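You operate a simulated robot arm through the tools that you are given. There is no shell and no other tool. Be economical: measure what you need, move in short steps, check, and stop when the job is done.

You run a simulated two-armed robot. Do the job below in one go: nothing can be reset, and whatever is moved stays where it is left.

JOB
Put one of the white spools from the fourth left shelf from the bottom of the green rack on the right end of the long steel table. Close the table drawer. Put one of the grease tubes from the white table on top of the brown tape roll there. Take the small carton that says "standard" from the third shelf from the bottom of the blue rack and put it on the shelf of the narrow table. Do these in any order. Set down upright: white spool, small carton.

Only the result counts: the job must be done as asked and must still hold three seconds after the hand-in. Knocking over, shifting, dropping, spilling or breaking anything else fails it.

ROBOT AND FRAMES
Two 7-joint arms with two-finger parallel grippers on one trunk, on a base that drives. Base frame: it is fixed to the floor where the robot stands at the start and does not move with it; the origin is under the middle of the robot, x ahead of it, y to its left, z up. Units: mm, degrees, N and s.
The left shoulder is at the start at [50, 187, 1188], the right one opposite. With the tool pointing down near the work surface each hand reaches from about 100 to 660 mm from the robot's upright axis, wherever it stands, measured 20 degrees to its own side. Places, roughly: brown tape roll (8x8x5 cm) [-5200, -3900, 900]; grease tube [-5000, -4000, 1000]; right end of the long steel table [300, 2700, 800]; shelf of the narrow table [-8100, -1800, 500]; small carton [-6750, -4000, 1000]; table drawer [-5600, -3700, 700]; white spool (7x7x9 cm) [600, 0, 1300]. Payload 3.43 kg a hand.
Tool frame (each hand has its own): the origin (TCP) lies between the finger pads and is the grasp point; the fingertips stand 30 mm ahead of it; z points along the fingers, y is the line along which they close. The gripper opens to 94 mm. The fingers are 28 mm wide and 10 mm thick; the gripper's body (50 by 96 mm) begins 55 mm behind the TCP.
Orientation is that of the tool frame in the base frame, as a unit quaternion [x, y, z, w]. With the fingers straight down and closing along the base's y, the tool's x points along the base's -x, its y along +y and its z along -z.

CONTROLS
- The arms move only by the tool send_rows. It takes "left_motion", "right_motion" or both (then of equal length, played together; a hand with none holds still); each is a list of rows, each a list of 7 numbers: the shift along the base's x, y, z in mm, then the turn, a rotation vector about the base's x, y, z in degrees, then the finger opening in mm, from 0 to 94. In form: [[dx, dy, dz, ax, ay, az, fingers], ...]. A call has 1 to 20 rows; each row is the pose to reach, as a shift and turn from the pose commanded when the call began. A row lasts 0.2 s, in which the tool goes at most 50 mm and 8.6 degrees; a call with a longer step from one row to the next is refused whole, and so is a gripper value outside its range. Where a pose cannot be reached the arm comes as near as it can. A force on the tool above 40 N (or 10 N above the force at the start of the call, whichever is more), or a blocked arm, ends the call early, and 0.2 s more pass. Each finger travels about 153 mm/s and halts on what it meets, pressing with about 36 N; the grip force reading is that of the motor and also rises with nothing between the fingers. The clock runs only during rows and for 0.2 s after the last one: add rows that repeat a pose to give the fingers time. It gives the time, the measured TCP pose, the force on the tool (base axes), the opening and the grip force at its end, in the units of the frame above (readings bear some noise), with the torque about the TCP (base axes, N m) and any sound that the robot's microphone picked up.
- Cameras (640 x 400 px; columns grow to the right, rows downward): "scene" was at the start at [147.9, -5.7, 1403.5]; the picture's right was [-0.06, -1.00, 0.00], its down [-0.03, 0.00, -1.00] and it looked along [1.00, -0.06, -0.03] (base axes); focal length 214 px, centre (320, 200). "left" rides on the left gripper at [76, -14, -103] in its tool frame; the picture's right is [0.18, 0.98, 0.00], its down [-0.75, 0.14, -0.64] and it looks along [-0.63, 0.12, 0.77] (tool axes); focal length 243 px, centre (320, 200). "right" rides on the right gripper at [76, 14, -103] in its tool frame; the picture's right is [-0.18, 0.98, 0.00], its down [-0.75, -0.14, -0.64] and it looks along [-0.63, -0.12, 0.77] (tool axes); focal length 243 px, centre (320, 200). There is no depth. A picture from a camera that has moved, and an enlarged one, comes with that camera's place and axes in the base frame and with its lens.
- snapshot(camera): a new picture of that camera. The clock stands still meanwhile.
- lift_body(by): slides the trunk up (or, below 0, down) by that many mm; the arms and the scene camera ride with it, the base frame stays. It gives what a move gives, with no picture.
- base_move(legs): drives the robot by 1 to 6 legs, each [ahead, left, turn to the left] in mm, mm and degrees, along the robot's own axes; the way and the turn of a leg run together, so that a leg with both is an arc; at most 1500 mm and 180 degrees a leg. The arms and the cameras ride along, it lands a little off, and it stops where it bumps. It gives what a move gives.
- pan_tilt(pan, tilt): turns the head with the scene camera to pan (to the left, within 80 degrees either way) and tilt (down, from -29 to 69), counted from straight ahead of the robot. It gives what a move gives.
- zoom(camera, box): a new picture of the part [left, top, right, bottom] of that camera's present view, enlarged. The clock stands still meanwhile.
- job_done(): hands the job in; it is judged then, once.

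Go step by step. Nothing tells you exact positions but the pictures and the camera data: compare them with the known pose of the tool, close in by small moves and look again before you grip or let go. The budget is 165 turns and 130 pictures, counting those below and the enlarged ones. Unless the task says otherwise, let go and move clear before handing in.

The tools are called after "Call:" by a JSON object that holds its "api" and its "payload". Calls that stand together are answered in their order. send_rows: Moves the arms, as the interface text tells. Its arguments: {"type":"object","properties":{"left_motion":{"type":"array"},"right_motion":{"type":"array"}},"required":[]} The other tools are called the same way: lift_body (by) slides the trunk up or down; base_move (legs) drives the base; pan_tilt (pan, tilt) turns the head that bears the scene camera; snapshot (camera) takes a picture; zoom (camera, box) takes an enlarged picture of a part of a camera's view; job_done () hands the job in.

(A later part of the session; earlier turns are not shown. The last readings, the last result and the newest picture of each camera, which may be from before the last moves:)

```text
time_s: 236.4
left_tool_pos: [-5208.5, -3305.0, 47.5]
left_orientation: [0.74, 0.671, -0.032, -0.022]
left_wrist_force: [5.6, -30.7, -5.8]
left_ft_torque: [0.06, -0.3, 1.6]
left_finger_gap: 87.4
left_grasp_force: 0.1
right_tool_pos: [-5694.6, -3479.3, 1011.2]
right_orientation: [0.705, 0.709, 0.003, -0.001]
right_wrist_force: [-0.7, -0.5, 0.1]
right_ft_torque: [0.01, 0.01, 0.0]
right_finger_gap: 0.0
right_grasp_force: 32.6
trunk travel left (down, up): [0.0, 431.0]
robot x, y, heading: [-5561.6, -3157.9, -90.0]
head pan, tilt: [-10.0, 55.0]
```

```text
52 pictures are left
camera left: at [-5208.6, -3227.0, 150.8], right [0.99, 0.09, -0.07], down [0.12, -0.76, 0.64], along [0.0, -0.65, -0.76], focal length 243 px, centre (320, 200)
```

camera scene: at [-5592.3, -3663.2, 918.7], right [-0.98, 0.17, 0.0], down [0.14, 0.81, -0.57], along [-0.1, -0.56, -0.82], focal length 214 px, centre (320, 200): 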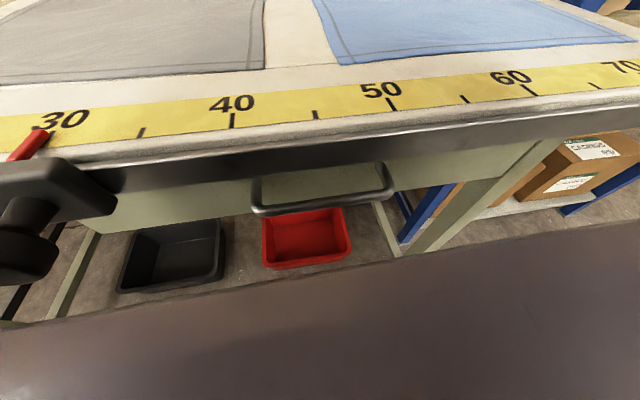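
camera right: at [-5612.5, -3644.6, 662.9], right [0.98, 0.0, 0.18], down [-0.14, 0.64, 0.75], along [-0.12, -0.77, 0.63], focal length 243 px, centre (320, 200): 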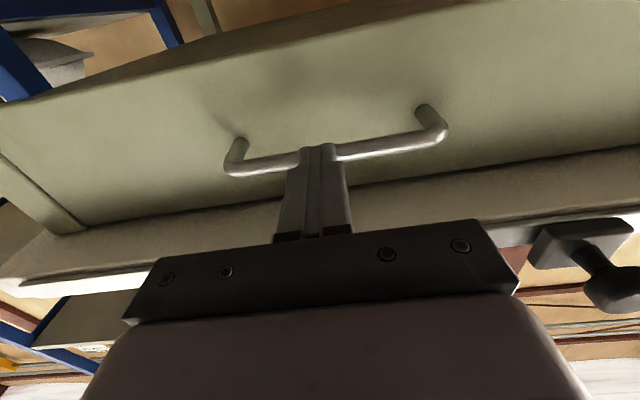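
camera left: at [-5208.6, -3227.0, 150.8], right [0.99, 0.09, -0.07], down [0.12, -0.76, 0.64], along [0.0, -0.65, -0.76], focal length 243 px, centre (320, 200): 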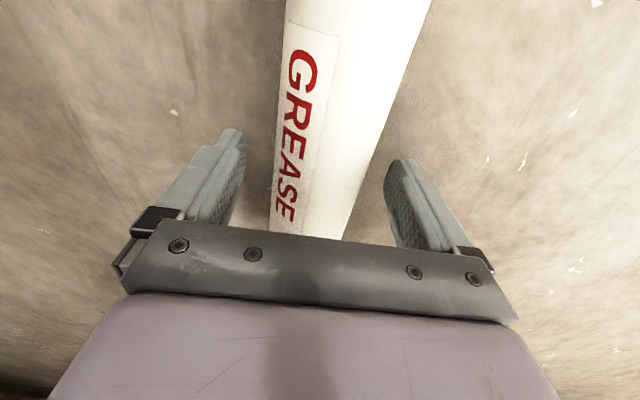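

Now around the middle. I'll close.

Call:
{"api": "send_rows", "payload": {"left_motion": [[0, 0, 0, 0, 0, 0, 75], [0, 0, 0, 0, 0, 0, 60], [0, 0, 0, 0, 0, 0, 45], [0, 0, 0, 0, 0, 0, 40], [0, 0, 0, 0, 0, 0, 40]]}}

Call:
{"api": "send_rows", "payload": {"left_motion": [[5, 0, 15, 0, 0, 0, 40], [10, 0, 45, 0, 0, 0, 40], [15, 0, 80, 0, 0, 0, 40], [25, 0, 115, 0, 0, 0, 40], [35, 0, 150, 0, 0, 0, 40]]}}

Call:
{"api": "snapshot", "payload": {"camera": "left"}}

```text
time_s: 237.6
left_tool_pos: [-5208.1, -3305.6, 48.2]
left_orientation: [0.74, 0.672, -0.03, -0.022]
left_wrist_force: [-1.6, 0.3, 2.3]
left_ft_torque: [-0.01, 0.1, -0.18]
left_finger_gap: 55.0
left_grasp_force: 36.4
right_tool_pos: [-5695.0, -3479.4, 1012.1]
right_orientation: [0.705, 0.709, 0.002, -0.002]
right_wrist_force: [-0.3, -0.1, -0.4]
right_ft_torque: [0.06, 0.0, 0.03]
right_finger_gap: 0.0
right_grasp_force: 33.4
trunk travel left (down, up): [0.0, 431.0]
robot x, y, heading: [-5564.5, -3158.3, -90.0]
head pan, tilt: [-10.0, 55.0]
```

```text
time_s: 238.8
left_tool_pos: [-5172.5, -3306.9, 196.5]
left_orientation: [0.74, 0.672, -0.03, -0.022]
left_wrist_force: [0.7, 0.0, -3.7]
left_ft_torque: [-0.04, -0.03, -0.01]
left_finger_gap: 54.0
left_grasp_force: 36.4
right_tool_pos: [-5694.4, -3480.3, 1011.2]
right_orientation: [0.705, 0.709, 0.003, -0.002]
right_wrist_force: [-0.3, 0.5, 1.5]
right_ft_torque: [-0.02, 0.0, 0.03]
right_finger_gap: 0.0
right_grasp_force: 33.0
trunk travel left (down, up): [0.0, 431.0]
robot x, y, heading: [-5562.9, -3158.7, -89.6]
head pan, tilt: [-10.0, 55.0]
```

```text
51 pictures are left
camera left: at [-5172.7, -3226.6, 300.4], right [0.99, 0.09, -0.07], down [0.11, -0.76, 0.64], along [0.0, -0.65, -0.76], focal length 243 px, centre (320, 200)
```

left: 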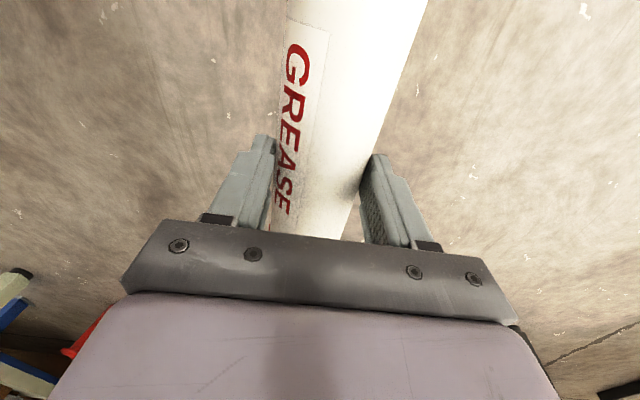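

It's gripped at its balance point (almost no torque). I'll raise the trunk fully, then bring the hand forward and inward with the small orientation correction.

Call:
{"api": "lift_body", "payload": {"by": 400}}

Call:
{"api": "send_rows", "payload": {"left_motion": [[0, -35, 20, 0, 0, 0, 40], [0, -70, 40, 0, 0, 0, 40], [0, -105, 65, 0, 0, 0, 40], [-15, -140, 95, 0, 0, 0, 40], [-40, -165, 125, 0, 0, 0, 40], [-65, -185, 155, 0, -1, 1, 40], [-90, -200, 185, 0, -2, 2, 40], [-115, -215, 215, 0, -3, 3, 40], [-140, -230, 240, 0, -4, 4, 40], [-165, -240, 270, 0.6, -4.2, 5.5, 40], [-185, -250, 300, 0.6, -4.2, 5.5, 40]]}}

Call:
{"api": "pan_tilt", "payload": {"pan": 15, "tilt": 30}}

Call:
{"api": "snapshot", "payload": {"camera": "scene"}}

```text
time_s: 242.6
left_tool_pos: [-5173.3, -3305.8, 597.8]
left_orientation: [0.74, 0.672, -0.031, -0.022]
left_wrist_force: [-0.7, -0.1, -5.1]
left_ft_torque: [-0.03, 0.01, 0.01]
left_finger_gap: 53.8
left_grasp_force: 36.6
right_tool_pos: [-5694.6, -3480.3, 1411.2]
right_orientation: [0.705, 0.709, 0.002, -0.001]
right_wrist_force: [-0.3, -0.5, -0.7]
right_ft_torque: [0.02, -0.02, -0.01]
right_finger_gap: 0.1
right_grasp_force: 33.2
trunk travel left (down, up): [-400.0, 31.0]
robot x, y, heading: [-5562.9, -3159.0, -89.7]
head pan, tilt: [-10.0, 55.0]
```

```text
time_s: 245.0
left_tool_pos: [-5359.0, -3558.7, 896.1]
left_orientation: [0.707, 0.708, -0.001, 0.0]
left_wrist_force: [-0.7, -0.6, -3.8]
left_ft_torque: [-0.09, 0.03, -0.01]
left_finger_gap: 53.7
left_grasp_force: 36.6
right_tool_pos: [-5694.9, -3480.7, 1411.0]
right_orientation: [0.705, 0.709, 0.002, -0.002]
right_wrist_force: [0.6, 0.1, -0.5]
right_ft_torque: [0.01, -0.02, -0.04]
right_finger_gap: 0.0
right_grasp_force: 32.8
trunk travel left (down, up): [-400.0, 31.0]
robot x, y, heading: [-5561.0, -3160.2, -89.9]
head pan, tilt: [-10.0, 55.0]
```

```text
time_s: 245.9
left_tool_pos: [-5358.9, -3558.2, 896.8]
left_orientation: [0.707, 0.707, 0.0, 0.0]
left_wrist_force: [-0.6, 0.2, -4.3]
left_ft_torque: [-0.05, 0.01, 0.01]
left_finger_gap: 53.6
left_grasp_force: 35.7
right_tool_pos: [-5694.5, -3479.6, 1411.2]
right_orientation: [0.705, 0.709, 0.003, -0.002]
right_wrist_force: [0.2, -0.3, 0.1]
right_ft_torque: [0.0, 0.01, -0.01]
right_finger_gap: 0.1
right_grasp_force: 33.0
trunk travel left (down, up): [-400.0, 31.0]
robot x, y, heading: [-5563.7, -3156.2, -90.0]
head pan, tilt: [15.0, 30.0]
```

```text
50 pictures are left
camera scene: at [-5540.5, -3305.9, 1354.6], right [-0.97, -0.26, 0.0], down [-0.13, 0.48, -0.87], along [0.23, -0.84, -0.5], focal length 214 px, centre (320, 200)
```

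scene: 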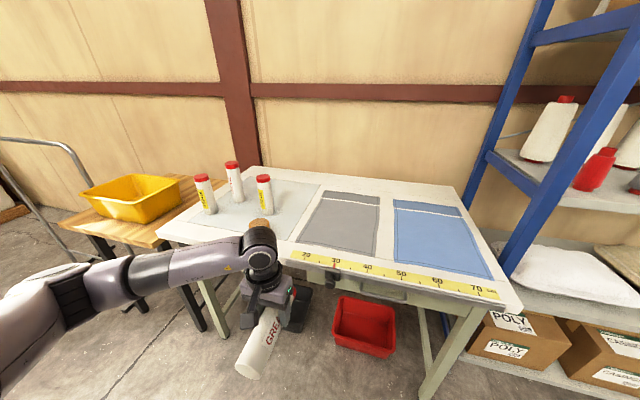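

The tube is held well, cap towards the table. I'll back off a little and pitch the hand level, so the tube comes upright with the cap up.

Call:
{"api": "base_move", "payload": {"legs": [[-150, 0, 0]]}}

Call:
{"api": "send_rows", "payload": {"left_motion": [[0, -5, 14, -8, 0, 0, 40], [0, -10, 28, -16, 0, 0, 40], [0, -15, 42, -24, 0, 0, 40], [0, -20, 56, -32, 0, 0, 40], [0, -25, 70, -40, 0, 0, 40], [0, -30, 84, -48, 0, 0, 40], [0, -35, 98, -56, 0, 0, 40], [0, -40, 112, -64, 0, 0, 40], [0, -45, 126, -72, 0, 0, 40], [0, -50, 140, -80, 0, 0, 40], [0, -55, 150, -88, 0, 0, 40], [0, -55, 150, -90, 0, 0, 40]]}}

Call:
{"api": "snapshot", "payload": {"camera": "scene"}}

Call:
{"api": "snapshot", "payload": {"camera": "left"}}

```text
time_s: 247.3
left_tool_pos: [-5360.1, -3406.1, 898.5]
left_orientation: [0.707, 0.707, -0.001, 0.001]
left_wrist_force: [-0.3, 0.9, -2.4]
left_ft_torque: [-0.06, 0.01, 0.03]
left_finger_gap: 53.6
left_grasp_force: 35.6
right_tool_pos: [-5694.5, -3328.1, 1412.2]
right_orientation: [0.706, 0.709, 0.002, -0.001]
right_wrist_force: [0.6, 0.5, -0.6]
right_ft_torque: [-0.05, -0.03, 0.02]
right_finger_gap: 0.0
right_grasp_force: 33.1
trunk travel left (down, up): [-400.0, 31.0]
robot x, y, heading: [-5563.4, -3008.4, -89.8]
head pan, tilt: [15.0, 30.0]
```

```text
time_s: 249.9
left_tool_pos: [-5371.0, -3439.9, 993.1]
left_orientation: [0.635, 0.625, -0.327, 0.314]
left_wrist_force: [0.0, -0.5, -5.5]
left_ft_torque: [0.04, 0.02, 0.01]
left_finger_gap: 53.5
left_grasp_force: 36.3
left hand out of reach, approached as far as the arm can: row 7, 8, 9, 10, 11, 12
right_tool_pos: [-5694.6, -3329.5, 1411.8]
right_orientation: [0.705, 0.709, 0.002, -0.002]
right_wrist_force: [-0.4, 1.1, 0.4]
right_ft_torque: [-0.01, 0.0, -0.02]
right_finger_gap: 0.0
right_grasp_force: 32.8
trunk travel left (down, up): [-400.0, 31.0]
robot x, y, heading: [-5563.5, -3004.3, -89.8]
head pan, tilt: [15.0, 30.0]
```

```text
49 pictures are left
camera scene: at [-5540.9, -3153.8, 1354.6], right [-0.96, -0.26, 0.0], down [-0.13, 0.48, -0.87], along [0.23, -0.84, -0.5], focal length 214 px, centre (320, 200)
```

scene: 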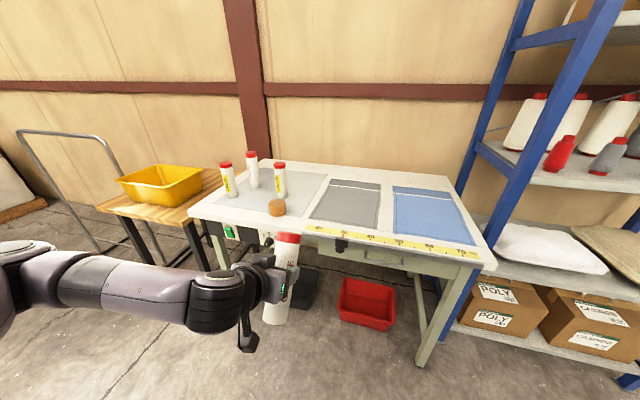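

```text
48 pictures are left
camera left: at [-5382.5, -3311.1, 992.2], right [0.98, 0.09, -0.16], down [0.15, 0.07, 0.99], along [0.1, -0.99, 0.06], focal length 243 px, centre (320, 200)
```

left: 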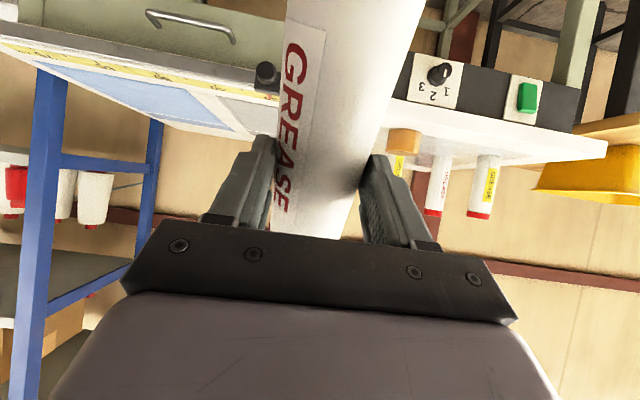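

The pitch stopped at about 54°, limited by the arm being folded too close. I'll step the command back, reach further forward, then finish the pitch.

Call:
{"api": "send_rows", "payload": {"left_motion": [[0, 8, -14, 8, 0, 0, 40], [0, 14, -28, 16, 0, 0, 40], [0, 18, -42, 24, 0, 0, 40], [0, 20, -54, 32, 0, 0, 40], [0, -15, -54, 32, 0, 0, 40], [0, -55, -54, 32, 0, 0, 40], [0, -95, -54, 32, 0, 0, 40], [0, -120, -50, 24, 0, 0, 40], [0, -130, -45, 16, 0, 0, 40], [0, -135, -40, 8, 0, 0, 40], [0, -140, -40, 0, 0, 0, 40], [0, -140, -40, 0, 0, 0, 40]]}}

Call:
{"api": "snapshot", "payload": {"camera": "scene"}}

```text
time_s: 252.5
left_tool_pos: [-5371.3, -3579.4, 952.3]
left_orientation: [0.636, 0.624, -0.328, 0.314]
left_wrist_force: [-0.5, 0.1, -3.7]
left_ft_torque: [0.06, -0.02, 0.01]
left_finger_gap: 53.6
left_grasp_force: 35.8
right_tool_pos: [-5695.1, -3328.3, 1411.6]
right_orientation: [0.705, 0.709, 0.002, -0.001]
right_wrist_force: [0.3, -0.1, -0.6]
right_ft_torque: [-0.02, -0.02, -0.03]
right_finger_gap: 0.2
right_grasp_force: 33.4
trunk travel left (down, up): [-400.0, 31.0]
robot x, y, heading: [-5563.7, -3003.4, -89.4]
head pan, tilt: [15.0, 30.0]
```

```text
47 pictures are left
camera scene: at [-5541.0, -3153.9, 1354.6], right [-0.96, -0.26, 0.0], down [-0.13, 0.48, -0.87], along [0.23, -0.84, -0.5], focal length 214 px, centre (320, 200)
```

scene: 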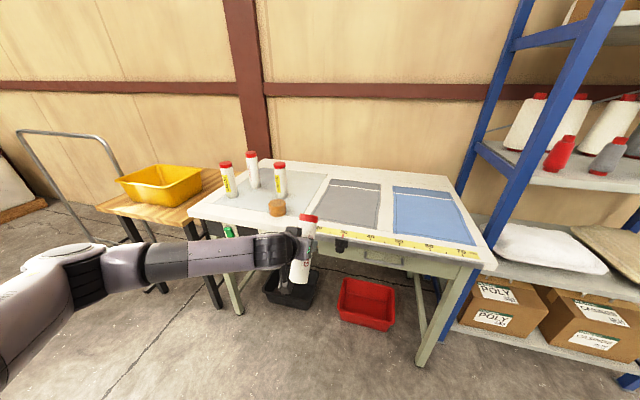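

Now there's room; I'll finish the remaining 36° of pitch.

Call:
{"api": "send_rows", "payload": {"left_motion": [[0, 0, 8, -8, 0, 0, 40], [0, 0, 16, -16, 0, 0, 40], [0, 0, 24, -24, 0, 0, 40], [0, 0, 32, -32, 0, 0, 40], [0, 0, 40, -36, 0, 0, 40]]}}

Call:
{"api": "snapshot", "payload": {"camera": "scene"}}

```text
time_s: 253.7
left_tool_pos: [-5426.3, -3570.7, 966.7]
left_orientation: [0.607, 0.612, -0.363, 0.353]
left_wrist_force: [2.5, -0.6, -4.9]
left_ft_torque: [0.01, 0.0, -0.06]
left_finger_gap: 53.3
left_grasp_force: 35.5
left hand out of reach, approached as far as the arm can: row 1, 2, 3, 4, 5
right_tool_pos: [-5700.2, -3329.9, 1411.7]
right_orientation: [0.706, 0.708, 0.005, 0.001]
right_wrist_force: [-2.3, 0.0, 0.8]
right_ft_torque: [0.01, -0.17, 0.0]
right_finger_gap: 0.0
right_grasp_force: 32.9
trunk travel left (down, up): [-400.0, 31.0]
robot x, y, heading: [-5566.3, -3008.2, -90.0]
head pan, tilt: [15.0, 30.0]
```

```text
46 pictures are left
camera scene: at [-5545.8, -3154.2, 1354.7], right [-0.97, -0.26, 0.0], down [-0.13, 0.48, -0.87], along [0.23, -0.84, -0.5], focal length 214 px, centre (320, 200)
```

scene: 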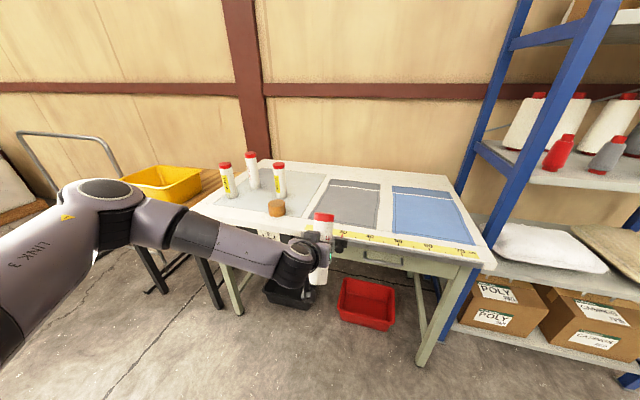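

With the shoulder this high the wrist can't level out. Earlier level poses worked with the shoulder near tool height, so I'll lower the trunk 200 mm, raise the hand relative to it, then pitch.

Call:
{"api": "lift_body", "payload": {"by": -200}}

Call:
{"api": "send_rows", "payload": {"left_motion": [[-10, 8, 40, 0, 0, 0, 40], [-20, 16, 80, 0, 0, 0, 40], [-35, 20, 120, 0, 0, 0, 40], [-50, 20, 160, 0, 0, 0, 40], [-60, 20, 200, 0, 0, 0, 40], [-65, 20, 220, 0, 0, 0, 40], [-65, 20, 220, -8, 0, 0, 40], [-65, 20, 220, -16, 0, 0, 40], [-65, 20, 220, -24, 0, 0, 40], [-65, 20, 220, -29, 0, 0, 40]]}}

Call:
{"api": "snapshot", "payload": {"camera": "scene"}}

```text
time_s: 255.9
left_tool_pos: [-5423.4, -3570.7, 767.0]
left_orientation: [0.607, 0.612, -0.367, 0.35]
left_wrist_force: [0.1, 0.4, -3.9]
left_ft_torque: [0.06, 0.0, 0.01]
left_finger_gap: 53.3
left_grasp_force: 36.0
right_tool_pos: [-5695.8, -3327.9, 1212.4]
right_orientation: [0.705, 0.709, 0.002, -0.001]
right_wrist_force: [0.3, 0.0, 0.1]
right_ft_torque: [0.0, 0.03, 0.0]
right_finger_gap: 0.2
right_grasp_force: 33.2
trunk travel left (down, up): [-200.0, 231.0]
robot x, y, heading: [-5560.6, -3005.6, -89.7]
head pan, tilt: [15.0, 30.0]
```

```text
time_s: 258.1
left_tool_pos: [-5490.2, -3550.1, 987.9]
left_orientation: [-0.499, -0.501, 0.508, -0.491]
left_wrist_force: [-0.6, 0.4, -4.8]
left_ft_torque: [0.1, -0.01, 0.0]
left_finger_gap: 53.4
left_grasp_force: 35.7
right_tool_pos: [-5694.9, -3328.5, 1211.1]
right_orientation: [0.706, 0.709, 0.003, -0.001]
right_wrist_force: [0.7, -0.2, -0.2]
right_ft_torque: [0.0, 0.03, -0.02]
right_finger_gap: 0.0
right_grasp_force: 32.6
trunk travel left (down, up): [-200.0, 231.0]
robot x, y, heading: [-5563.9, -3009.0, -89.6]
head pan, tilt: [15.0, 30.0]
```

```text
45 pictures are left
camera scene: at [-5541.2, -3153.7, 1154.6], right [-0.96, -0.26, 0.0], down [-0.13, 0.48, -0.87], along [0.23, -0.84, -0.5], focal length 214 px, centre (320, 200)
```

scene: 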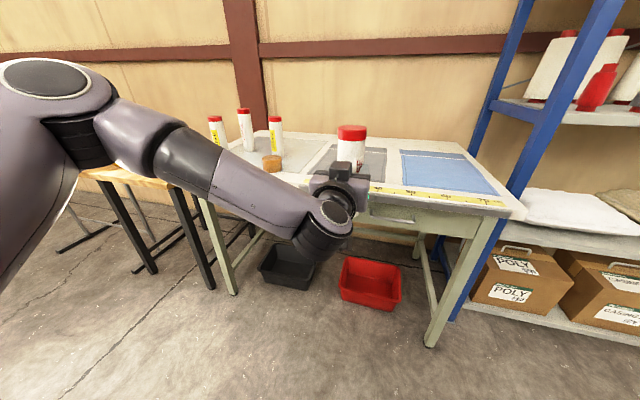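

The hand is level and the tube upright. I'll raise it a little and strafe over in line with the tape roll.

Call:
{"api": "send_rows", "payload": {"left_motion": [[0, 0, 20, 0, 0, 0, 40], [0, 0, 45, 0, 0, 0, 40]]}}

Call:
{"api": "base_move", "payload": {"legs": [[0, 330, 0]]}}

Call:
{"api": "snapshot", "payload": {"camera": "scene"}}

Call:
{"api": "snapshot", "payload": {"camera": "left"}}

```text
time_s: 258.7
left_tool_pos: [-5490.2, -3551.0, 1032.7]
left_orientation: [-0.5, -0.501, 0.508, -0.491]
left_wrist_force: [0.7, 0.3, -4.2]
left_ft_torque: [0.1, 0.02, 0.02]
left_finger_gap: 53.2
left_grasp_force: 36.0
right_tool_pos: [-5695.5, -3328.8, 1212.4]
right_orientation: [0.705, 0.709, 0.002, -0.001]
right_wrist_force: [-0.1, 0.0, -0.2]
right_ft_torque: [0.0, -0.01, 0.01]
right_finger_gap: 0.1
right_grasp_force: 33.4
trunk travel left (down, up): [-200.0, 231.0]
robot x, y, heading: [-5567.8, -3006.5, -89.9]
head pan, tilt: [15.0, 30.0]
```

```text
time_s: 262.1
left_tool_pos: [-5162.4, -3550.9, 1031.6]
left_orientation: [-0.499, -0.501, 0.508, -0.492]
left_wrist_force: [0.0, -0.6, -4.3]
left_ft_torque: [0.12, -0.04, -0.01]
left_finger_gap: 52.9
left_grasp_force: 36.0
right_tool_pos: [-5366.7, -3327.8, 1211.2]
right_orientation: [0.704, 0.71, 0.002, -0.001]
right_wrist_force: [-0.3, 0.4, 0.5]
right_ft_torque: [-0.02, 0.0, -0.02]
right_finger_gap: 0.0
right_grasp_force: 33.4
trunk travel left (down, up): [-200.0, 231.0]
robot x, y, heading: [-5241.5, -3007.3, -89.6]
head pan, tilt: [15.0, 30.0]
```

```text
44 pictures are left
camera scene: at [-5214.4, -3152.0, 1154.6], right [-0.96, -0.27, 0.0], down [-0.13, 0.48, -0.87], along [0.23, -0.83, -0.5], focal length 214 px, centre (320, 200)
```

scene: 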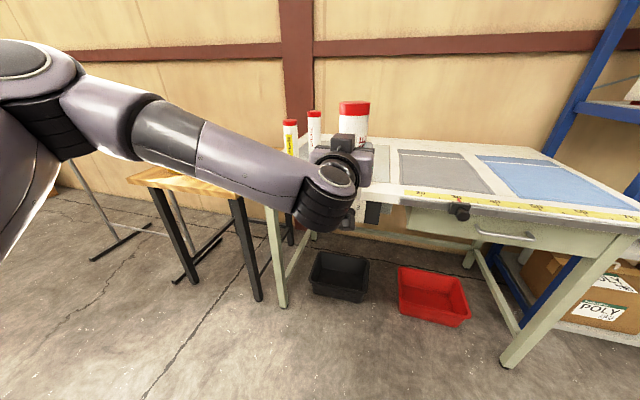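

```text
43 pictures are left
camera left: at [-5177.5, -3446.3, 957.0], right [0.98, -0.01, -0.2], down [0.16, 0.64, 0.75], along [0.12, -0.77, 0.63], focal length 243 px, centre (320, 200)
```

left: 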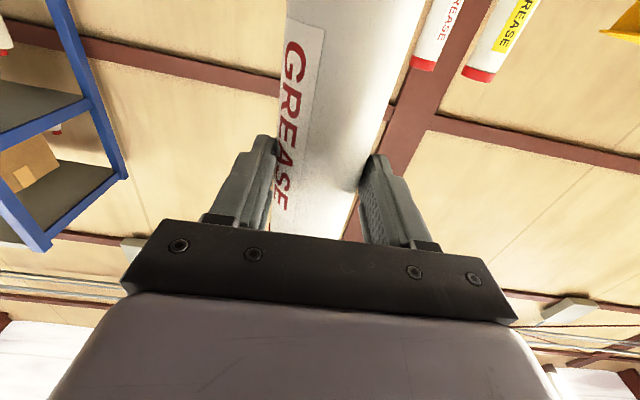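

I'll drive forward so the tube comes over the roll (bottom well above it), and use the right wrist camera as a side view.

Call:
{"api": "base_move", "payload": {"legs": [[295, 0, 0]]}}

Call:
{"api": "snapshot", "payload": {"camera": "right"}}

Call:
{"api": "snapshot", "payload": {"camera": "left"}}

```text
time_s: 264.1
left_tool_pos: [-5160.8, -3839.2, 1032.2]
left_orientation: [-0.499, -0.502, 0.507, -0.492]
left_wrist_force: [0.4, 0.6, -3.2]
left_ft_torque: [0.12, 0.02, 0.0]
left_finger_gap: 53.1
left_grasp_force: 35.8
right_tool_pos: [-5365.5, -3616.5, 1212.5]
right_orientation: [0.704, 0.71, 0.002, -0.002]
right_wrist_force: [-0.1, 0.3, 0.6]
right_ft_torque: [0.01, 0.0, 0.02]
right_finger_gap: 0.2
right_grasp_force: 33.3
trunk travel left (down, up): [-200.0, 231.0]
robot x, y, heading: [-5236.7, -3293.1, -89.6]
head pan, tilt: [15.0, 30.0]
```

```text
42 pictures are left
camera right: at [-5353.1, -3541.7, 1314.5], right [0.98, -0.18, 0.0], down [-0.14, -0.76, 0.64], along [-0.11, -0.63, -0.77], focal length 243 px, centre (320, 200)
```

right: 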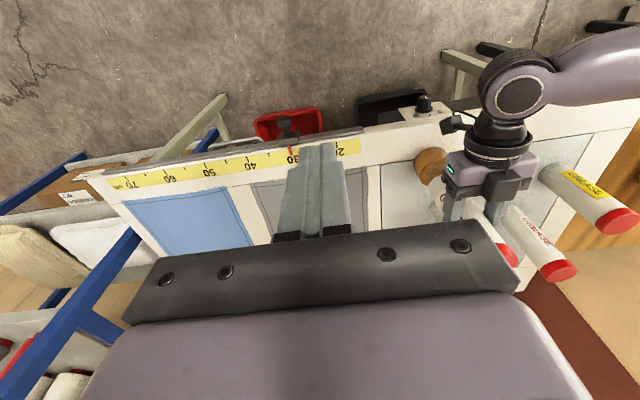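

```text
41 pictures are left
camera left: at [-5175.4, -3735.3, 956.8], right [0.98, -0.01, -0.2], down [0.16, 0.64, 0.75], along [0.12, -0.77, 0.63], focal length 243 px, centre (320, 200)
```

left: 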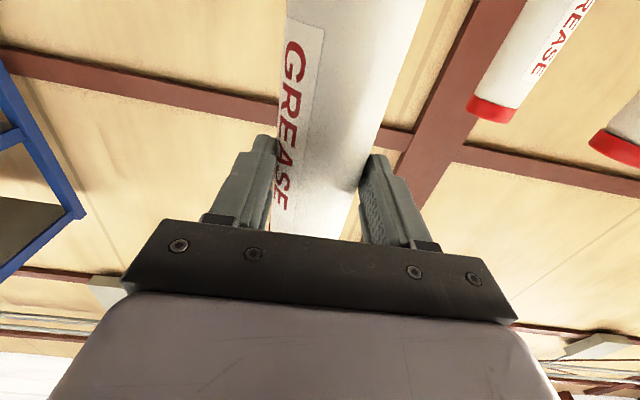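

Call:
{"api": "zoom", "payload": {"camera": "right", "box": [380, 110, 600, 280]}}

```text
2.35 times, centred on (490, 195) of right
camera zoom: at [-5353.1, -3541.7, 1314.5], right [0.98, -0.18, 0.0], down [-0.14, -0.76, 0.64], along [-0.11, -0.63, -0.77], focal length 571 px, centre (-80, 212)
```

zoom: 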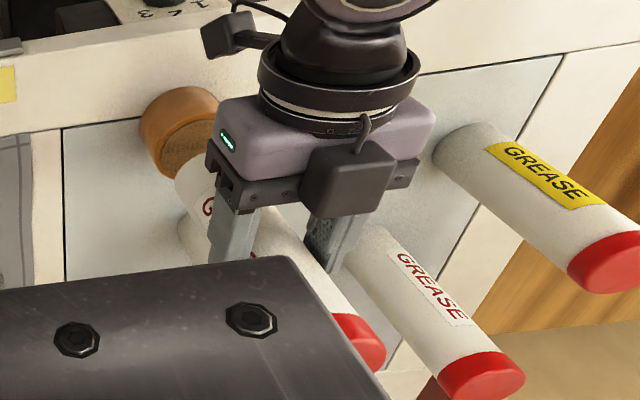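

The tube axis sits 20 mm ahead of the TCP, so it's already at y about -3859, centred over the roll. I'll correct x by 3 mm plus 1° of tilt, and descend partway.

Call:
{"api": "send_rows", "payload": {"left_motion": [[3, 0, -6, 0, -1, 0, 40], [4, -1, -14, 0, -1, 0, 40], [4, -1, -20, 0, -1, 0, 40], [4, -1, -24, 0, -1, 0, 40]]}}

Call:
{"api": "zoom", "payload": {"camera": "right", "box": [400, 120, 500, 200]}}

```text
time_s: 265.1
left_tool_pos: [-5155.8, -3839.4, 1008.1]
left_orientation: [0.503, 0.499, -0.502, 0.496]
left_wrist_force: [-0.3, -0.5, -4.7]
left_ft_torque: [0.13, 0.01, -0.01]
left_finger_gap: 53.0
left_grasp_force: 35.2
right_tool_pos: [-5366.2, -3616.3, 1211.8]
right_orientation: [0.704, 0.71, 0.002, -0.002]
right_wrist_force: [0.2, 0.5, 0.2]
right_ft_torque: [-0.02, 0.0, 0.02]
right_finger_gap: 0.1
right_grasp_force: 33.2
trunk travel left (down, up): [-200.0, 231.0]
robot x, y, heading: [-5234.0, -3290.0, -89.5]
head pan, tilt: [15.0, 30.0]
```

```text
5.00 times, centred on (450, 160) of right
camera zoom: at [-5353.1, -3541.4, 1314.6], right [0.98, -0.18, 0.0], down [-0.14, -0.76, 0.64], along [-0.11, -0.63, -0.77], focal length 1213 px, centre (-330, 400)
```

zoom: 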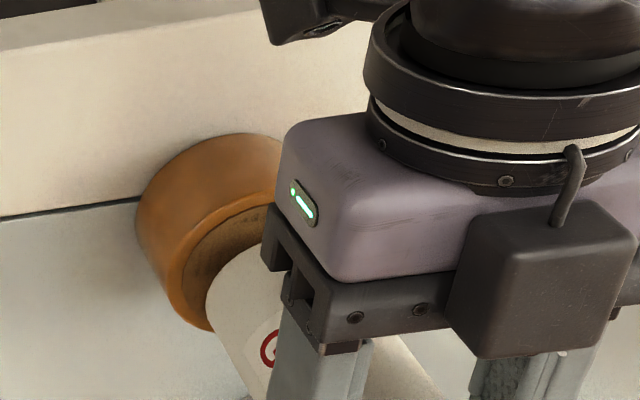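

The tube is well centred over the roll. I'll lower in small steps until contact.

Call:
{"api": "send_rows", "payload": {"left_motion": [[0, -1, -2, 0, 0, 0, 40], [0, -1, -4, 0, 0, 0, 40], [0, -1, -6, 0, 0, 0, 40], [0, -1, -8, 0, 0, 0, 40], [0, -1, -8, 0, 0, 0, 40]]}}

Call:
{"api": "zoom", "payload": {"camera": "right", "box": [400, 120, 500, 200]}}

```text
time_s: 266.3
left_tool_pos: [-5156.3, -3840.5, 1000.7]
left_orientation: [0.503, 0.498, -0.502, 0.496]
left_wrist_force: [0.2, -0.2, -3.6]
left_ft_torque: [0.09, -0.05, 0.02]
left_finger_gap: 52.9
left_grasp_force: 36.0
right_tool_pos: [-5366.4, -3615.6, 1211.6]
right_orientation: [0.704, 0.711, 0.003, -0.001]
right_wrist_force: [0.6, -0.5, 0.3]
right_ft_torque: [-0.01, -0.03, 0.01]
right_finger_gap: 0.0
right_grasp_force: 32.8
trunk travel left (down, up): [-200.0, 231.0]
robot x, y, heading: [-5234.4, -3295.7, -89.8]
head pan, tilt: [15.0, 30.0]
```

```text
5.00 times, centred on (450, 160) of right
camera zoom: at [-5353.1, -3541.4, 1314.6], right [0.98, -0.18, 0.0], down [-0.14, -0.76, 0.64], along [-0.11, -0.63, -0.77], focal length 1213 px, centre (-330, 400)
```

zoom: 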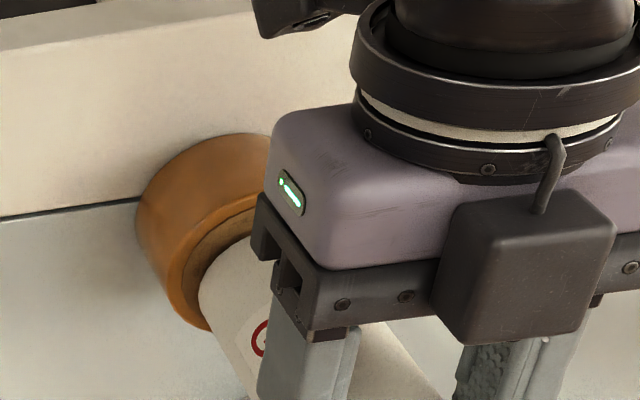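

Call:
{"api": "send_rows", "payload": {"left_motion": [[1, 0, -2, 0, 0, 0, 40], [1, 0, -4, 0, 0, 0, 40], [1, 0, -6, 0, 0, 0, 40], [1, 0, -6, 0, 0, 0, 40]]}}

```text
time_s: 267.3
left_tool_pos: [-5156.1, -3839.5, 996.1]
left_orientation: [-0.502, -0.497, 0.504, -0.497]
left_wrist_force: [0.8, 0.1, 6.4]
left_ft_torque: [0.16, -0.15, 0.01]
left_finger_gap: 53.0
left_grasp_force: 35.7
right_tool_pos: [-5366.2, -3614.1, 1211.8]
right_orientation: [0.704, 0.71, 0.002, -0.001]
right_wrist_force: [0.2, -0.1, 0.3]
right_ft_torque: [-0.01, 0.01, -0.03]
right_finger_gap: 0.0
right_grasp_force: 33.1
trunk travel left (down, up): [-200.0, 231.0]
robot x, y, heading: [-5234.9, -3294.9, -89.7]
head pan, tilt: [15.0, 30.0]
```

Contact (about 11 N). I'll open gently now.

Call:
{"api": "send_rows", "payload": {"left_motion": [[0, 0, 0, 0, 0, 0, 50], [0, 0, 0, 0, 0, 0, 56], [0, 0, 0, 0, 0, 0, 62], [0, 0, 0, 0, 0, 0, 74], [0, 0, 0, 0, 0, 0, 90], [0, 0, 0, 0, 0, 0, 90]]}}

Call:
{"api": "snapshot", "payload": {"camera": "left"}}

Call:
{"api": "zoom", "payload": {"camera": "right", "box": [380, 110, 600, 280]}}

```text
time_s: 268.7
left_tool_pos: [-5155.7, -3840.3, 993.3]
left_orientation: [0.503, 0.498, -0.503, 0.497]
left_wrist_force: [0.8, 0.4, 0.3]
left_ft_torque: [-0.01, -0.01, -0.01]
left_finger_gap: 90.2
left_grasp_force: 0.1
right_tool_pos: [-5366.3, -3616.8, 1211.3]
right_orientation: [0.704, 0.71, 0.003, -0.001]
right_wrist_force: [1.0, 0.4, -0.1]
right_ft_torque: [0.04, 0.0, 0.01]
right_finger_gap: 0.0
right_grasp_force: 32.8
trunk travel left (down, up): [-200.0, 231.0]
robot x, y, heading: [-5238.7, -3292.8, -89.7]
head pan, tilt: [15.0, 30.0]
```

```text
37 pictures are left
camera left: at [-5169.1, -3736.9, 918.7], right [0.98, -0.01, -0.18], down [0.15, 0.64, 0.75], along [0.11, -0.77, 0.63], focal length 243 px, centre (320, 200)
```

left: 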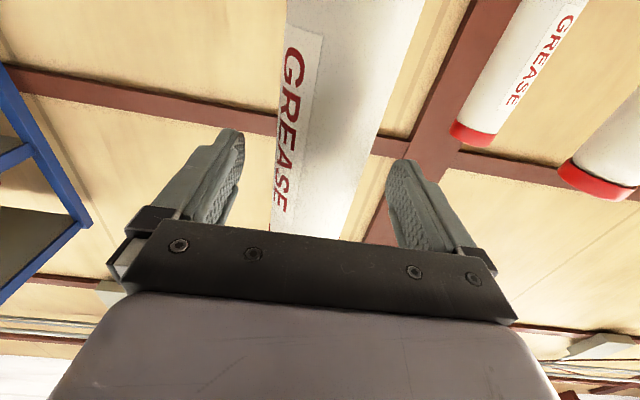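

```text
2.35 times, centred on (490, 195) of right
camera zoom: at [-5353.1, -3541.0, 1314.7], right [0.98, -0.18, 0.0], down [-0.14, -0.76, 0.64], along [-0.11, -0.63, -0.77], focal length 571 px, centre (-80, 212)
```

zoom: 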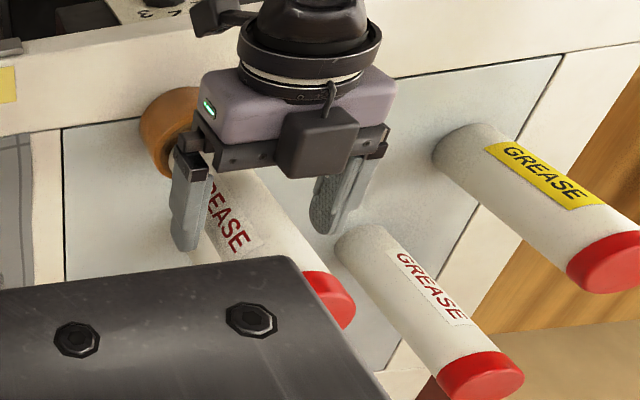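

The tube is standing on the roll. I'll retreat straight back with the arm only, and check.

Call:
{"api": "send_rows", "payload": {"left_motion": [[0, 15, 0, 0, 0, 0, 90], [0, 35, 0, 0, 0, 0, 90], [0, 60, 0, 0, 0, 0, 90], [0, 90, 0, 0, 0, 0, 90], [0, 110, 0, 0, 0, 0, 90]]}}

Call:
{"api": "zoom", "payload": {"camera": "right", "box": [380, 110, 600, 280]}}

```text
time_s: 269.9
left_tool_pos: [-5155.1, -3730.0, 995.3]
left_orientation: [-0.502, -0.499, 0.503, -0.496]
left_wrist_force: [0.8, -0.1, 0.1]
left_ft_torque: [-0.02, -0.02, -0.01]
left_finger_gap: 89.8
left_grasp_force: 0.1
right_tool_pos: [-5365.7, -3615.8, 1211.0]
right_orientation: [0.704, 0.711, 0.003, -0.002]
right_wrist_force: [0.9, 0.1, -0.6]
right_ft_torque: [0.0, 0.02, 0.0]
right_finger_gap: 0.0
right_grasp_force: 33.2
trunk travel left (down, up): [-200.0, 231.0]
robot x, y, heading: [-5235.5, -3293.4, -89.5]
head pan, tilt: [15.0, 30.0]
```

```text
2.35 times, centred on (490, 195) of right
camera zoom: at [-5353.2, -3540.9, 1314.7], right [0.98, -0.18, 0.0], down [-0.14, -0.76, 0.64], along [-0.11, -0.63, -0.77], focal length 571 px, centre (-80, 212)
```

zoom: 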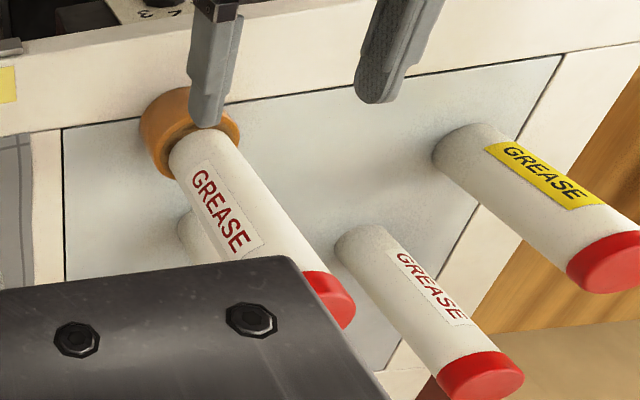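

Done: the tube stands upright on the tape roll and the hand is clear. Now I'll back away and go to the blue rack for the carton.

Call:
{"api": "base_move", "payload": {"legs": [[-250, 0, 0]]}}

Call:
{"api": "base_move", "payload": {"legs": [[0, -1250, 0]]}}

Call:
{"api": "pan_tilt", "payload": {"pan": -10, "tilt": 15}}

Call:
{"api": "snapshot", "payload": {"camera": "scene"}}

```text
time_s: 271.8
left_tool_pos: [-5158.7, -3476.2, 994.8]
left_orientation: [0.504, 0.497, -0.504, 0.495]
left_wrist_force: [-0.4, -0.3, 1.1]
left_ft_torque: [0.01, -0.02, 0.02]
left_finger_gap: 90.1
left_grasp_force: 0.1
right_tool_pos: [-5367.3, -3361.4, 1209.8]
right_orientation: [0.705, 0.709, 0.003, -0.001]
right_wrist_force: [0.1, 0.3, -0.3]
right_ft_torque: [0.0, 0.01, -0.04]
right_finger_gap: 0.1
right_grasp_force: 32.7
trunk travel left (down, up): [-200.0, 231.0]
robot x, y, heading: [-5237.2, -3040.0, -89.8]
head pan, tilt: [15.0, 30.0]
```

```text
time_s: 279.5
left_tool_pos: [-6063.4, -3484.0, 993.7]
left_orientation: [-0.506, -0.494, 0.506, -0.493]
left_wrist_force: [-0.3, -0.1, 0.4]
left_ft_torque: [0.0, 0.01, 0.01]
left_finger_gap: 90.0
left_grasp_force: 0.2
right_tool_pos: [-6273.4, -3368.0, 1213.2]
right_orientation: [0.709, 0.705, 0.002, -0.001]
right_wrist_force: [0.1, 0.4, 0.2]
right_ft_torque: [-0.01, -0.01, 0.01]
right_finger_gap: 0.0
right_grasp_force: 33.2
trunk travel left (down, up): [-200.0, 231.0]
robot x, y, heading: [-6139.0, -3042.5, -90.2]
head pan, tilt: [15.0, 30.0]
stopped in leg 1: the robot was blocked; the commanded pose is now the measured one
```

```text
time_s: 280.4
left_tool_pos: [-6063.8, -3484.0, 995.2]
left_orientation: [0.507, 0.494, -0.506, 0.493]
left_wrist_force: [-0.2, 0.2, -0.2]
left_ft_torque: [-0.01, -0.03, 0.02]
left_finger_gap: 90.0
left_grasp_force: 0.0
right_tool_pos: [-6271.6, -3367.9, 1212.1]
right_orientation: [0.709, 0.705, 0.002, -0.001]
right_wrist_force: [0.3, 0.5, -0.6]
right_ft_torque: [0.0, 0.02, 0.0]
right_finger_gap: 0.1
right_grasp_force: 33.2
trunk travel left (down, up): [-200.0, 231.0]
robot x, y, heading: [-6139.0, -3048.6, -90.3]
head pan, tilt: [-10.0, 15.0]
```

```text
34 pictures are left
camera scene: at [-6156.3, -3198.4, 1178.8], right [-0.98, 0.18, 0.0], down [0.05, 0.26, -0.97], along [-0.17, -0.95, -0.26], focal length 214 px, centre (320, 200)
```

scene: 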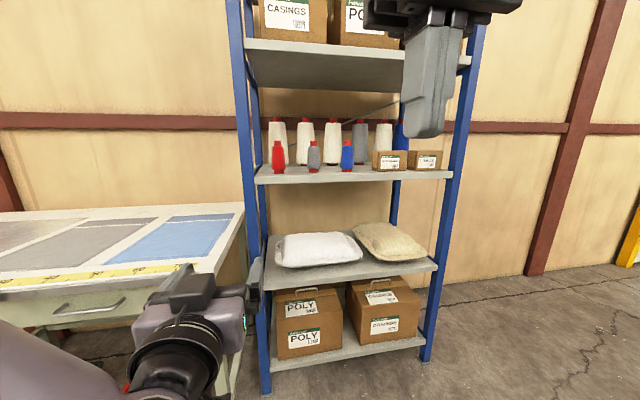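

Something on my right, probably the fence, blocked the strafe; I'll step away from it. The third shelf holds two small cartons, so I'll read the labels.

Call:
{"api": "base_move", "payload": {"legs": [[0, 60, 0]]}}

Call:
{"api": "zoom", "payload": {"camera": "scene", "box": [340, 130, 460, 200]}}

Call:
{"api": "pan_tilt", "payload": {"pan": -75, "tilt": 15}}

Call:
{"api": "snapshot", "payload": {"camera": "scene"}}

```text
time_s: 281.6
left_tool_pos: [-6004.7, -3484.7, 994.2]
left_orientation: [-0.506, -0.494, 0.506, -0.493]
left_wrist_force: [-0.1, 1.4, 0.6]
left_ft_torque: [-0.02, -0.02, 0.0]
left_finger_gap: 90.0
left_grasp_force: 0.1
right_tool_pos: [-6213.0, -3366.9, 1212.4]
right_orientation: [0.71, 0.704, 0.003, -0.002]
right_wrist_force: [0.1, -0.8, -0.6]
right_ft_torque: [0.02, 0.03, 0.01]
right_finger_gap: 0.1
right_grasp_force: 32.4
trunk travel left (down, up): [-200.0, 231.0]
robot x, y, heading: [-6079.3, -3049.5, -90.3]
head pan, tilt: [-10.0, 15.0]
```

```text
5.33 times, centred on (400, 165) of scene
camera zoom: at [-6096.5, -3198.8, 1178.9], right [-0.98, 0.18, 0.0], down [0.05, 0.25, -0.97], along [-0.18, -0.95, -0.26], focal length 1144 px, centre (-107, 387)
```

zoom: 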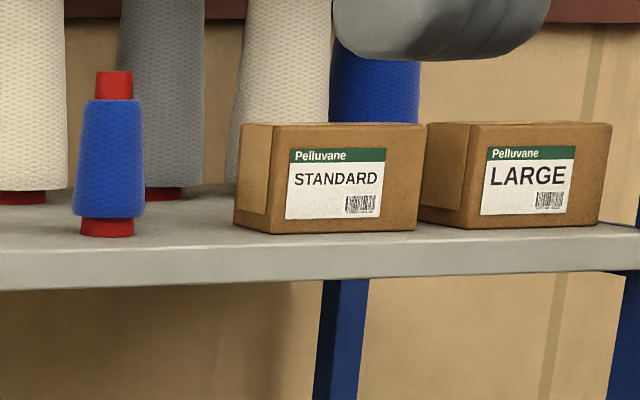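

```text
time_s: 282.9
left_tool_pos: [-6004.1, -3485.6, 995.4]
left_orientation: [0.507, 0.494, -0.507, 0.492]
left_wrist_force: [0.6, -0.6, -1.0]
left_ft_torque: [0.0, 0.01, 0.01]
left_finger_gap: 89.7
left_grasp_force: 0.0
right_tool_pos: [-6213.4, -3367.9, 1211.5]
right_orientation: [0.709, 0.705, 0.002, -0.002]
right_wrist_force: [-0.2, 0.5, 0.6]
right_ft_torque: [0.0, 0.03, -0.03]
right_finger_gap: 0.0
right_grasp_force: 33.7
trunk travel left (down, up): [-200.0, 231.0]
robot x, y, heading: [-6077.3, -3046.6, -90.5]
head pan, tilt: [-75.0, 15.0]
```

```text
32 pictures are left
camera scene: at [-6170.1, -3130.5, 1178.9], right [-0.25, 0.97, 0.0], down [0.25, 0.07, -0.97], along [-0.93, -0.24, -0.26], focal length 214 px, centre (320, 200)
```

scene: 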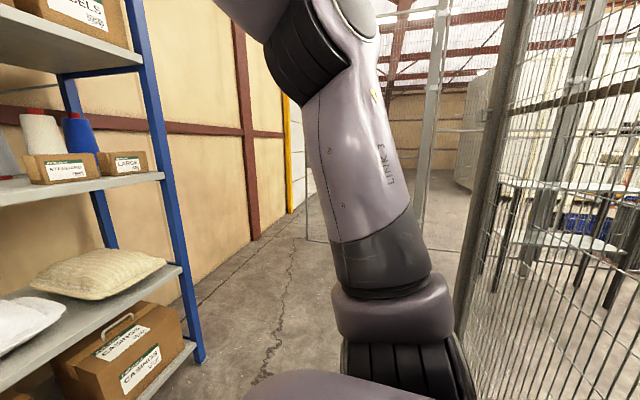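

The left of the two cartons says STANDARD; I triangulate its front at about x -6508…-6624, y -3948, with shelf z about 1075. The fence is behind and to the right, so I'll go forward first, then strafe right, and take a closer look.

Call:
{"api": "base_move", "payload": {"legs": [[230, 0, 0.4], [0, -480, 0]]}}

Call:
{"api": "pan_tilt", "payload": {"pan": 0, "tilt": 10}}

Call:
{"api": "snapshot", "payload": {"camera": "scene"}}

Call:
{"api": "snapshot", "payload": {"camera": "right"}}

```text
time_s: 289.0
left_tool_pos: [-6483.2, -3712.4, 994.7]
left_orientation: [0.505, 0.496, -0.505, 0.494]
left_wrist_force: [-0.6, 0.1, 0.4]
left_ft_torque: [0.02, -0.02, -0.02]
left_finger_gap: 90.0
left_grasp_force: 0.0
right_tool_pos: [-6692.0, -3598.1, 1210.9]
right_orientation: [0.706, 0.708, 0.002, -0.001]
right_wrist_force: [0.2, -0.2, -1.0]
right_ft_torque: [0.03, 0.02, 0.01]
right_finger_gap: 0.0
right_grasp_force: 33.0
trunk travel left (down, up): [-200.0, 231.0]
robot x, y, heading: [-6563.3, -3281.9, -90.1]
head pan, tilt: [-75.0, 15.0]
```

```text
time_s: 290.5
left_tool_pos: [-6483.3, -3713.0, 994.2]
left_orientation: [0.505, 0.495, -0.505, 0.495]
left_wrist_force: [-0.1, 0.6, -0.2]
left_ft_torque: [0.01, -0.02, 0.05]
left_finger_gap: 89.9
left_grasp_force: 0.1
right_tool_pos: [-6692.7, -3597.2, 1213.1]
right_orientation: [0.706, 0.708, 0.002, -0.001]
right_wrist_force: [0.9, 0.6, -0.3]
right_ft_torque: [-0.02, 0.01, 0.01]
right_finger_gap: 0.2
right_grasp_force: 33.0
trunk travel left (down, up): [-200.0, 231.0]
robot x, y, heading: [-6560.9, -3274.6, -89.9]
head pan, tilt: [0.0, 10.0]
```

```text
31 pictures are left
camera scene: at [-6561.7, -3428.5, 1187.0], right [-1.0, 0.0, 0.0], down [0.0, 0.17, -0.98], along [0.0, -0.98, -0.17], focal length 214 px, centre (320, 200)
```

scene: 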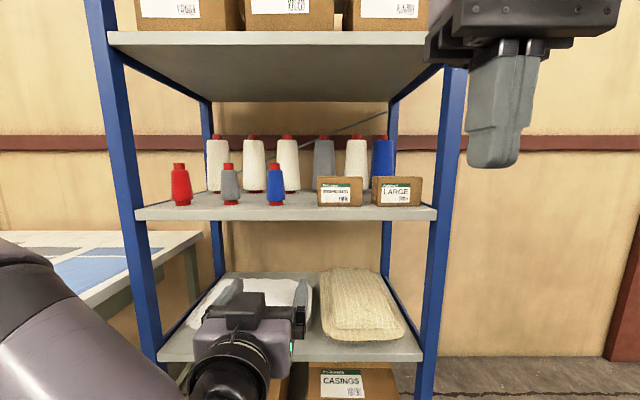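

```text
30 pictures are left
camera right: at [-6679.8, -3522.6, 1314.6], right [0.98, -0.18, 0.0], down [-0.14, -0.76, 0.64], along [-0.12, -0.63, -0.77], focal length 243 px, centre (320, 200)
```

right: 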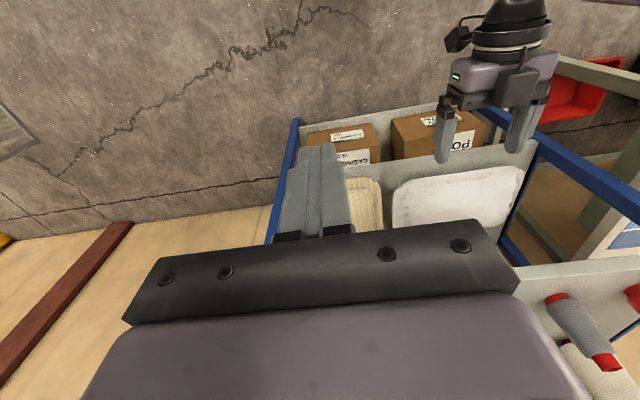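

It's about 120 mm wide, too wide for the gripper, but only about 70 mm deep. The shelf gap is about 380 mm, so I can grip it front-to-back from above. I'll fold the left hand and yaw the right hand 90°, opened.

Call:
{"api": "send_rows", "payload": {"left_motion": [[5, 25, 5, 8, 0, 0, 90], [10, 50, 15, 16, 0, 0, 90], [15, 75, 30, 24, 0, 0, 90], [20, 90, 48, 32, 0, 0, 90], [26, 100, 66, 40, 0, 0, 90], [32, 105, 84, 48, 0, 0, 90], [38, 110, 102, 56, 0, 0, 90], [44, 113, 122, 64, 0, 0, 90], [50, 115, 142, 72, 0, 0, 90], [55, 115, 164, 80, 0, 0, 90], [60, 115, 186, 88, 0, 0, 90], [61, 115, 196, 90, 0, 0, 90]], "right_motion": [[0, 0, 0, 0, 0, -8, 10], [0, 0, 0, 0, 0, -16, 20], [0, 0, 0, 0, 0, -24, 30], [0, 0, 0, 0, 0, -32, 40], [0, 0, 0, 0, 0, -40, 50], [0, 0, 0, 0, 0, -48, 60], [0, 0, 0, 0, 0, -56, 70], [0, 0, 0, 0, 0, -64, 80], [0, 0, 0, 0, 0, -72, 92], [0, 0, 0, 0, 0, -80, 92], [0, 0, 0, 0, 0, -88, 92], [0, 0, 0, 0, 0, -90, 92]]}}

```text
time_s: 293.1
left_tool_pos: [-6422.3, -3596.5, 1191.8]
left_orientation: [0.707, 0.707, -0.006, -0.008]
left_wrist_force: [-0.5, -0.5, -0.9]
left_ft_torque: [0.0, -0.01, 0.03]
left_finger_gap: 90.0
left_grasp_force: 0.1
right_tool_pos: [-6692.5, -3597.2, 1212.7]
right_orientation: [1.0, 0.001, 0.002, 0.0]
right_wrist_force: [0.3, 1.3, -0.2]
right_ft_torque: [-0.03, -0.01, -0.03]
right_finger_gap: 92.0
right_grasp_force: 0.0
trunk travel left (down, up): [-200.0, 231.0]
robot x, y, heading: [-6563.7, -3276.2, -90.0]
head pan, tilt: [0.0, 10.0]
```

I'll raise the trunk 150, tilt the right hand 30° sideways and lower it to entry height, then drive closer to the rack.

Call:
{"api": "lift_body", "payload": {"by": 150}}

Call:
{"api": "send_rows", "payload": {"right_motion": [[5, 0, -35, 0, -6, 0, 92], [10, 0, -70, 0, -12, 0, 92], [15, 0, -105, 0, -18, 0, 92], [20, 0, -140, 0, -24, 0, 92], [25, 0, -175, 0, -30, 0, 92]]}}

Call:
{"api": "base_move", "payload": {"legs": [[200, 45, 0]]}}

Call:
{"api": "snapshot", "payload": {"camera": "scene"}}

```text
time_s: 294.8
left_tool_pos: [-6422.1, -3596.4, 1340.8]
left_orientation: [0.707, 0.707, -0.006, -0.007]
left_wrist_force: [0.1, 0.1, -0.5]
left_ft_torque: [-0.01, -0.03, 0.01]
left_finger_gap: 90.1
left_grasp_force: 0.1
right_tool_pos: [-6693.3, -3597.1, 1361.7]
right_orientation: [1.0, 0.001, 0.004, 0.001]
right_wrist_force: [-0.6, -0.2, 0.4]
right_ft_torque: [0.01, -0.03, -0.01]
right_finger_gap: 92.3
right_grasp_force: 0.1
trunk travel left (down, up): [-350.0, 81.0]
robot x, y, heading: [-6559.3, -3275.3, -89.8]
head pan, tilt: [0.0, 10.0]
```

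```text
time_s: 296.0
left_tool_pos: [-6424.5, -3597.3, 1341.2]
left_orientation: [0.707, 0.707, -0.005, -0.007]
left_wrist_force: [-0.7, -0.3, -0.1]
left_ft_torque: [0.01, 0.0, -0.02]
left_finger_gap: 90.0
left_grasp_force: 0.0
right_tool_pos: [-6669.7, -3600.6, 1187.5]
right_orientation: [0.965, 0.0, 0.263, 0.001]
right_wrist_force: [-0.7, 0.1, 0.3]
right_ft_torque: [-0.03, -0.02, 0.01]
right_finger_gap: 92.0
right_grasp_force: 0.0
trunk travel left (down, up): [-350.0, 81.0]
robot x, y, heading: [-6557.4, -3278.4, -90.3]
head pan, tilt: [0.0, 10.0]
```

```text
time_s: 297.6
left_tool_pos: [-6377.7, -3795.6, 1341.3]
left_orientation: [0.708, 0.706, -0.006, -0.007]
left_wrist_force: [-0.5, 0.2, 0.4]
left_ft_torque: [-0.03, 0.03, 0.0]
left_finger_gap: 90.0
left_grasp_force: 0.0
right_tool_pos: [-6625.0, -3797.3, 1189.0]
right_orientation: [0.965, 0.0, 0.262, 0.001]
right_wrist_force: [0.1, -0.5, -1.1]
right_ft_torque: [-0.03, -0.01, 0.01]
right_finger_gap: 91.9
right_grasp_force: 0.0
trunk travel left (down, up): [-350.0, 81.0]
robot x, y, heading: [-6514.0, -3474.4, -89.9]
head pan, tilt: [0.0, 10.0]
```

```text
29 pictures are left
camera scene: at [-6517.1, -3626.7, 1336.9], right [-1.0, 0.0, 0.0], down [0.0, 0.17, -0.98], along [0.0, -0.98, -0.17], focal length 214 px, centre (320, 200)
```

scene: 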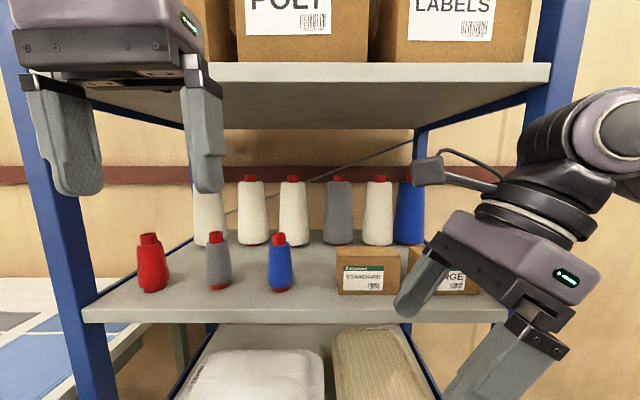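

Call:
{"api": "zoom", "payload": {"camera": "scene", "box": [300, 225, 440, 315]}}

Call:
{"api": "snapshot", "payload": {"camera": "right"}}

```text
4.44 times, centred on (370, 270) of scene
camera zoom: at [-6517.1, -3626.7, 1336.9], right [-1.0, 0.0, 0.0], down [0.0, 0.17, -0.98], along [0.0, -0.98, -0.17], focal length 953 px, centre (98, -111)
```

zoom: 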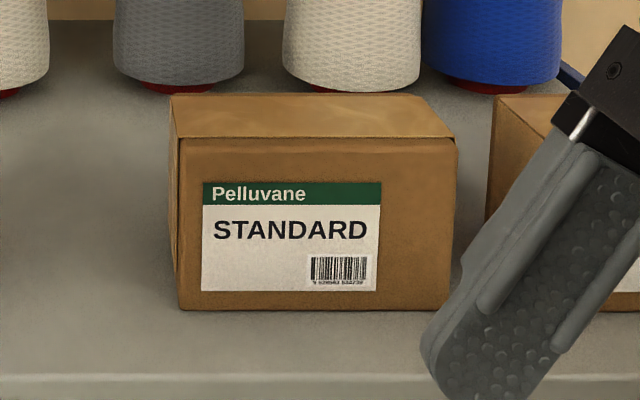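

```text
27 pictures are left
camera right: at [-6611.6, -3812.7, 1315.5], right [-0.16, -0.98, -0.09], down [-0.97, 0.14, 0.17], along [-0.16, 0.12, -0.98], focal length 243 px, centre (320, 200)
```

right: 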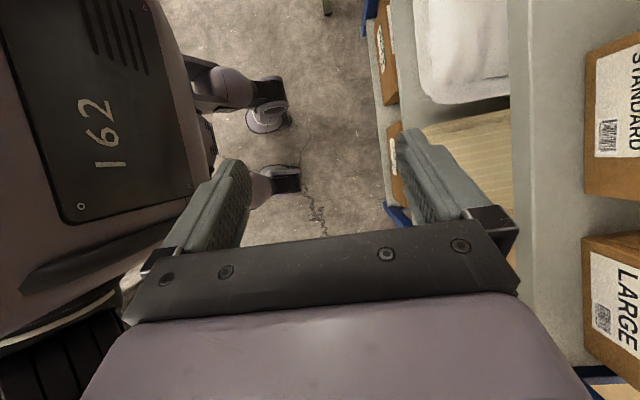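

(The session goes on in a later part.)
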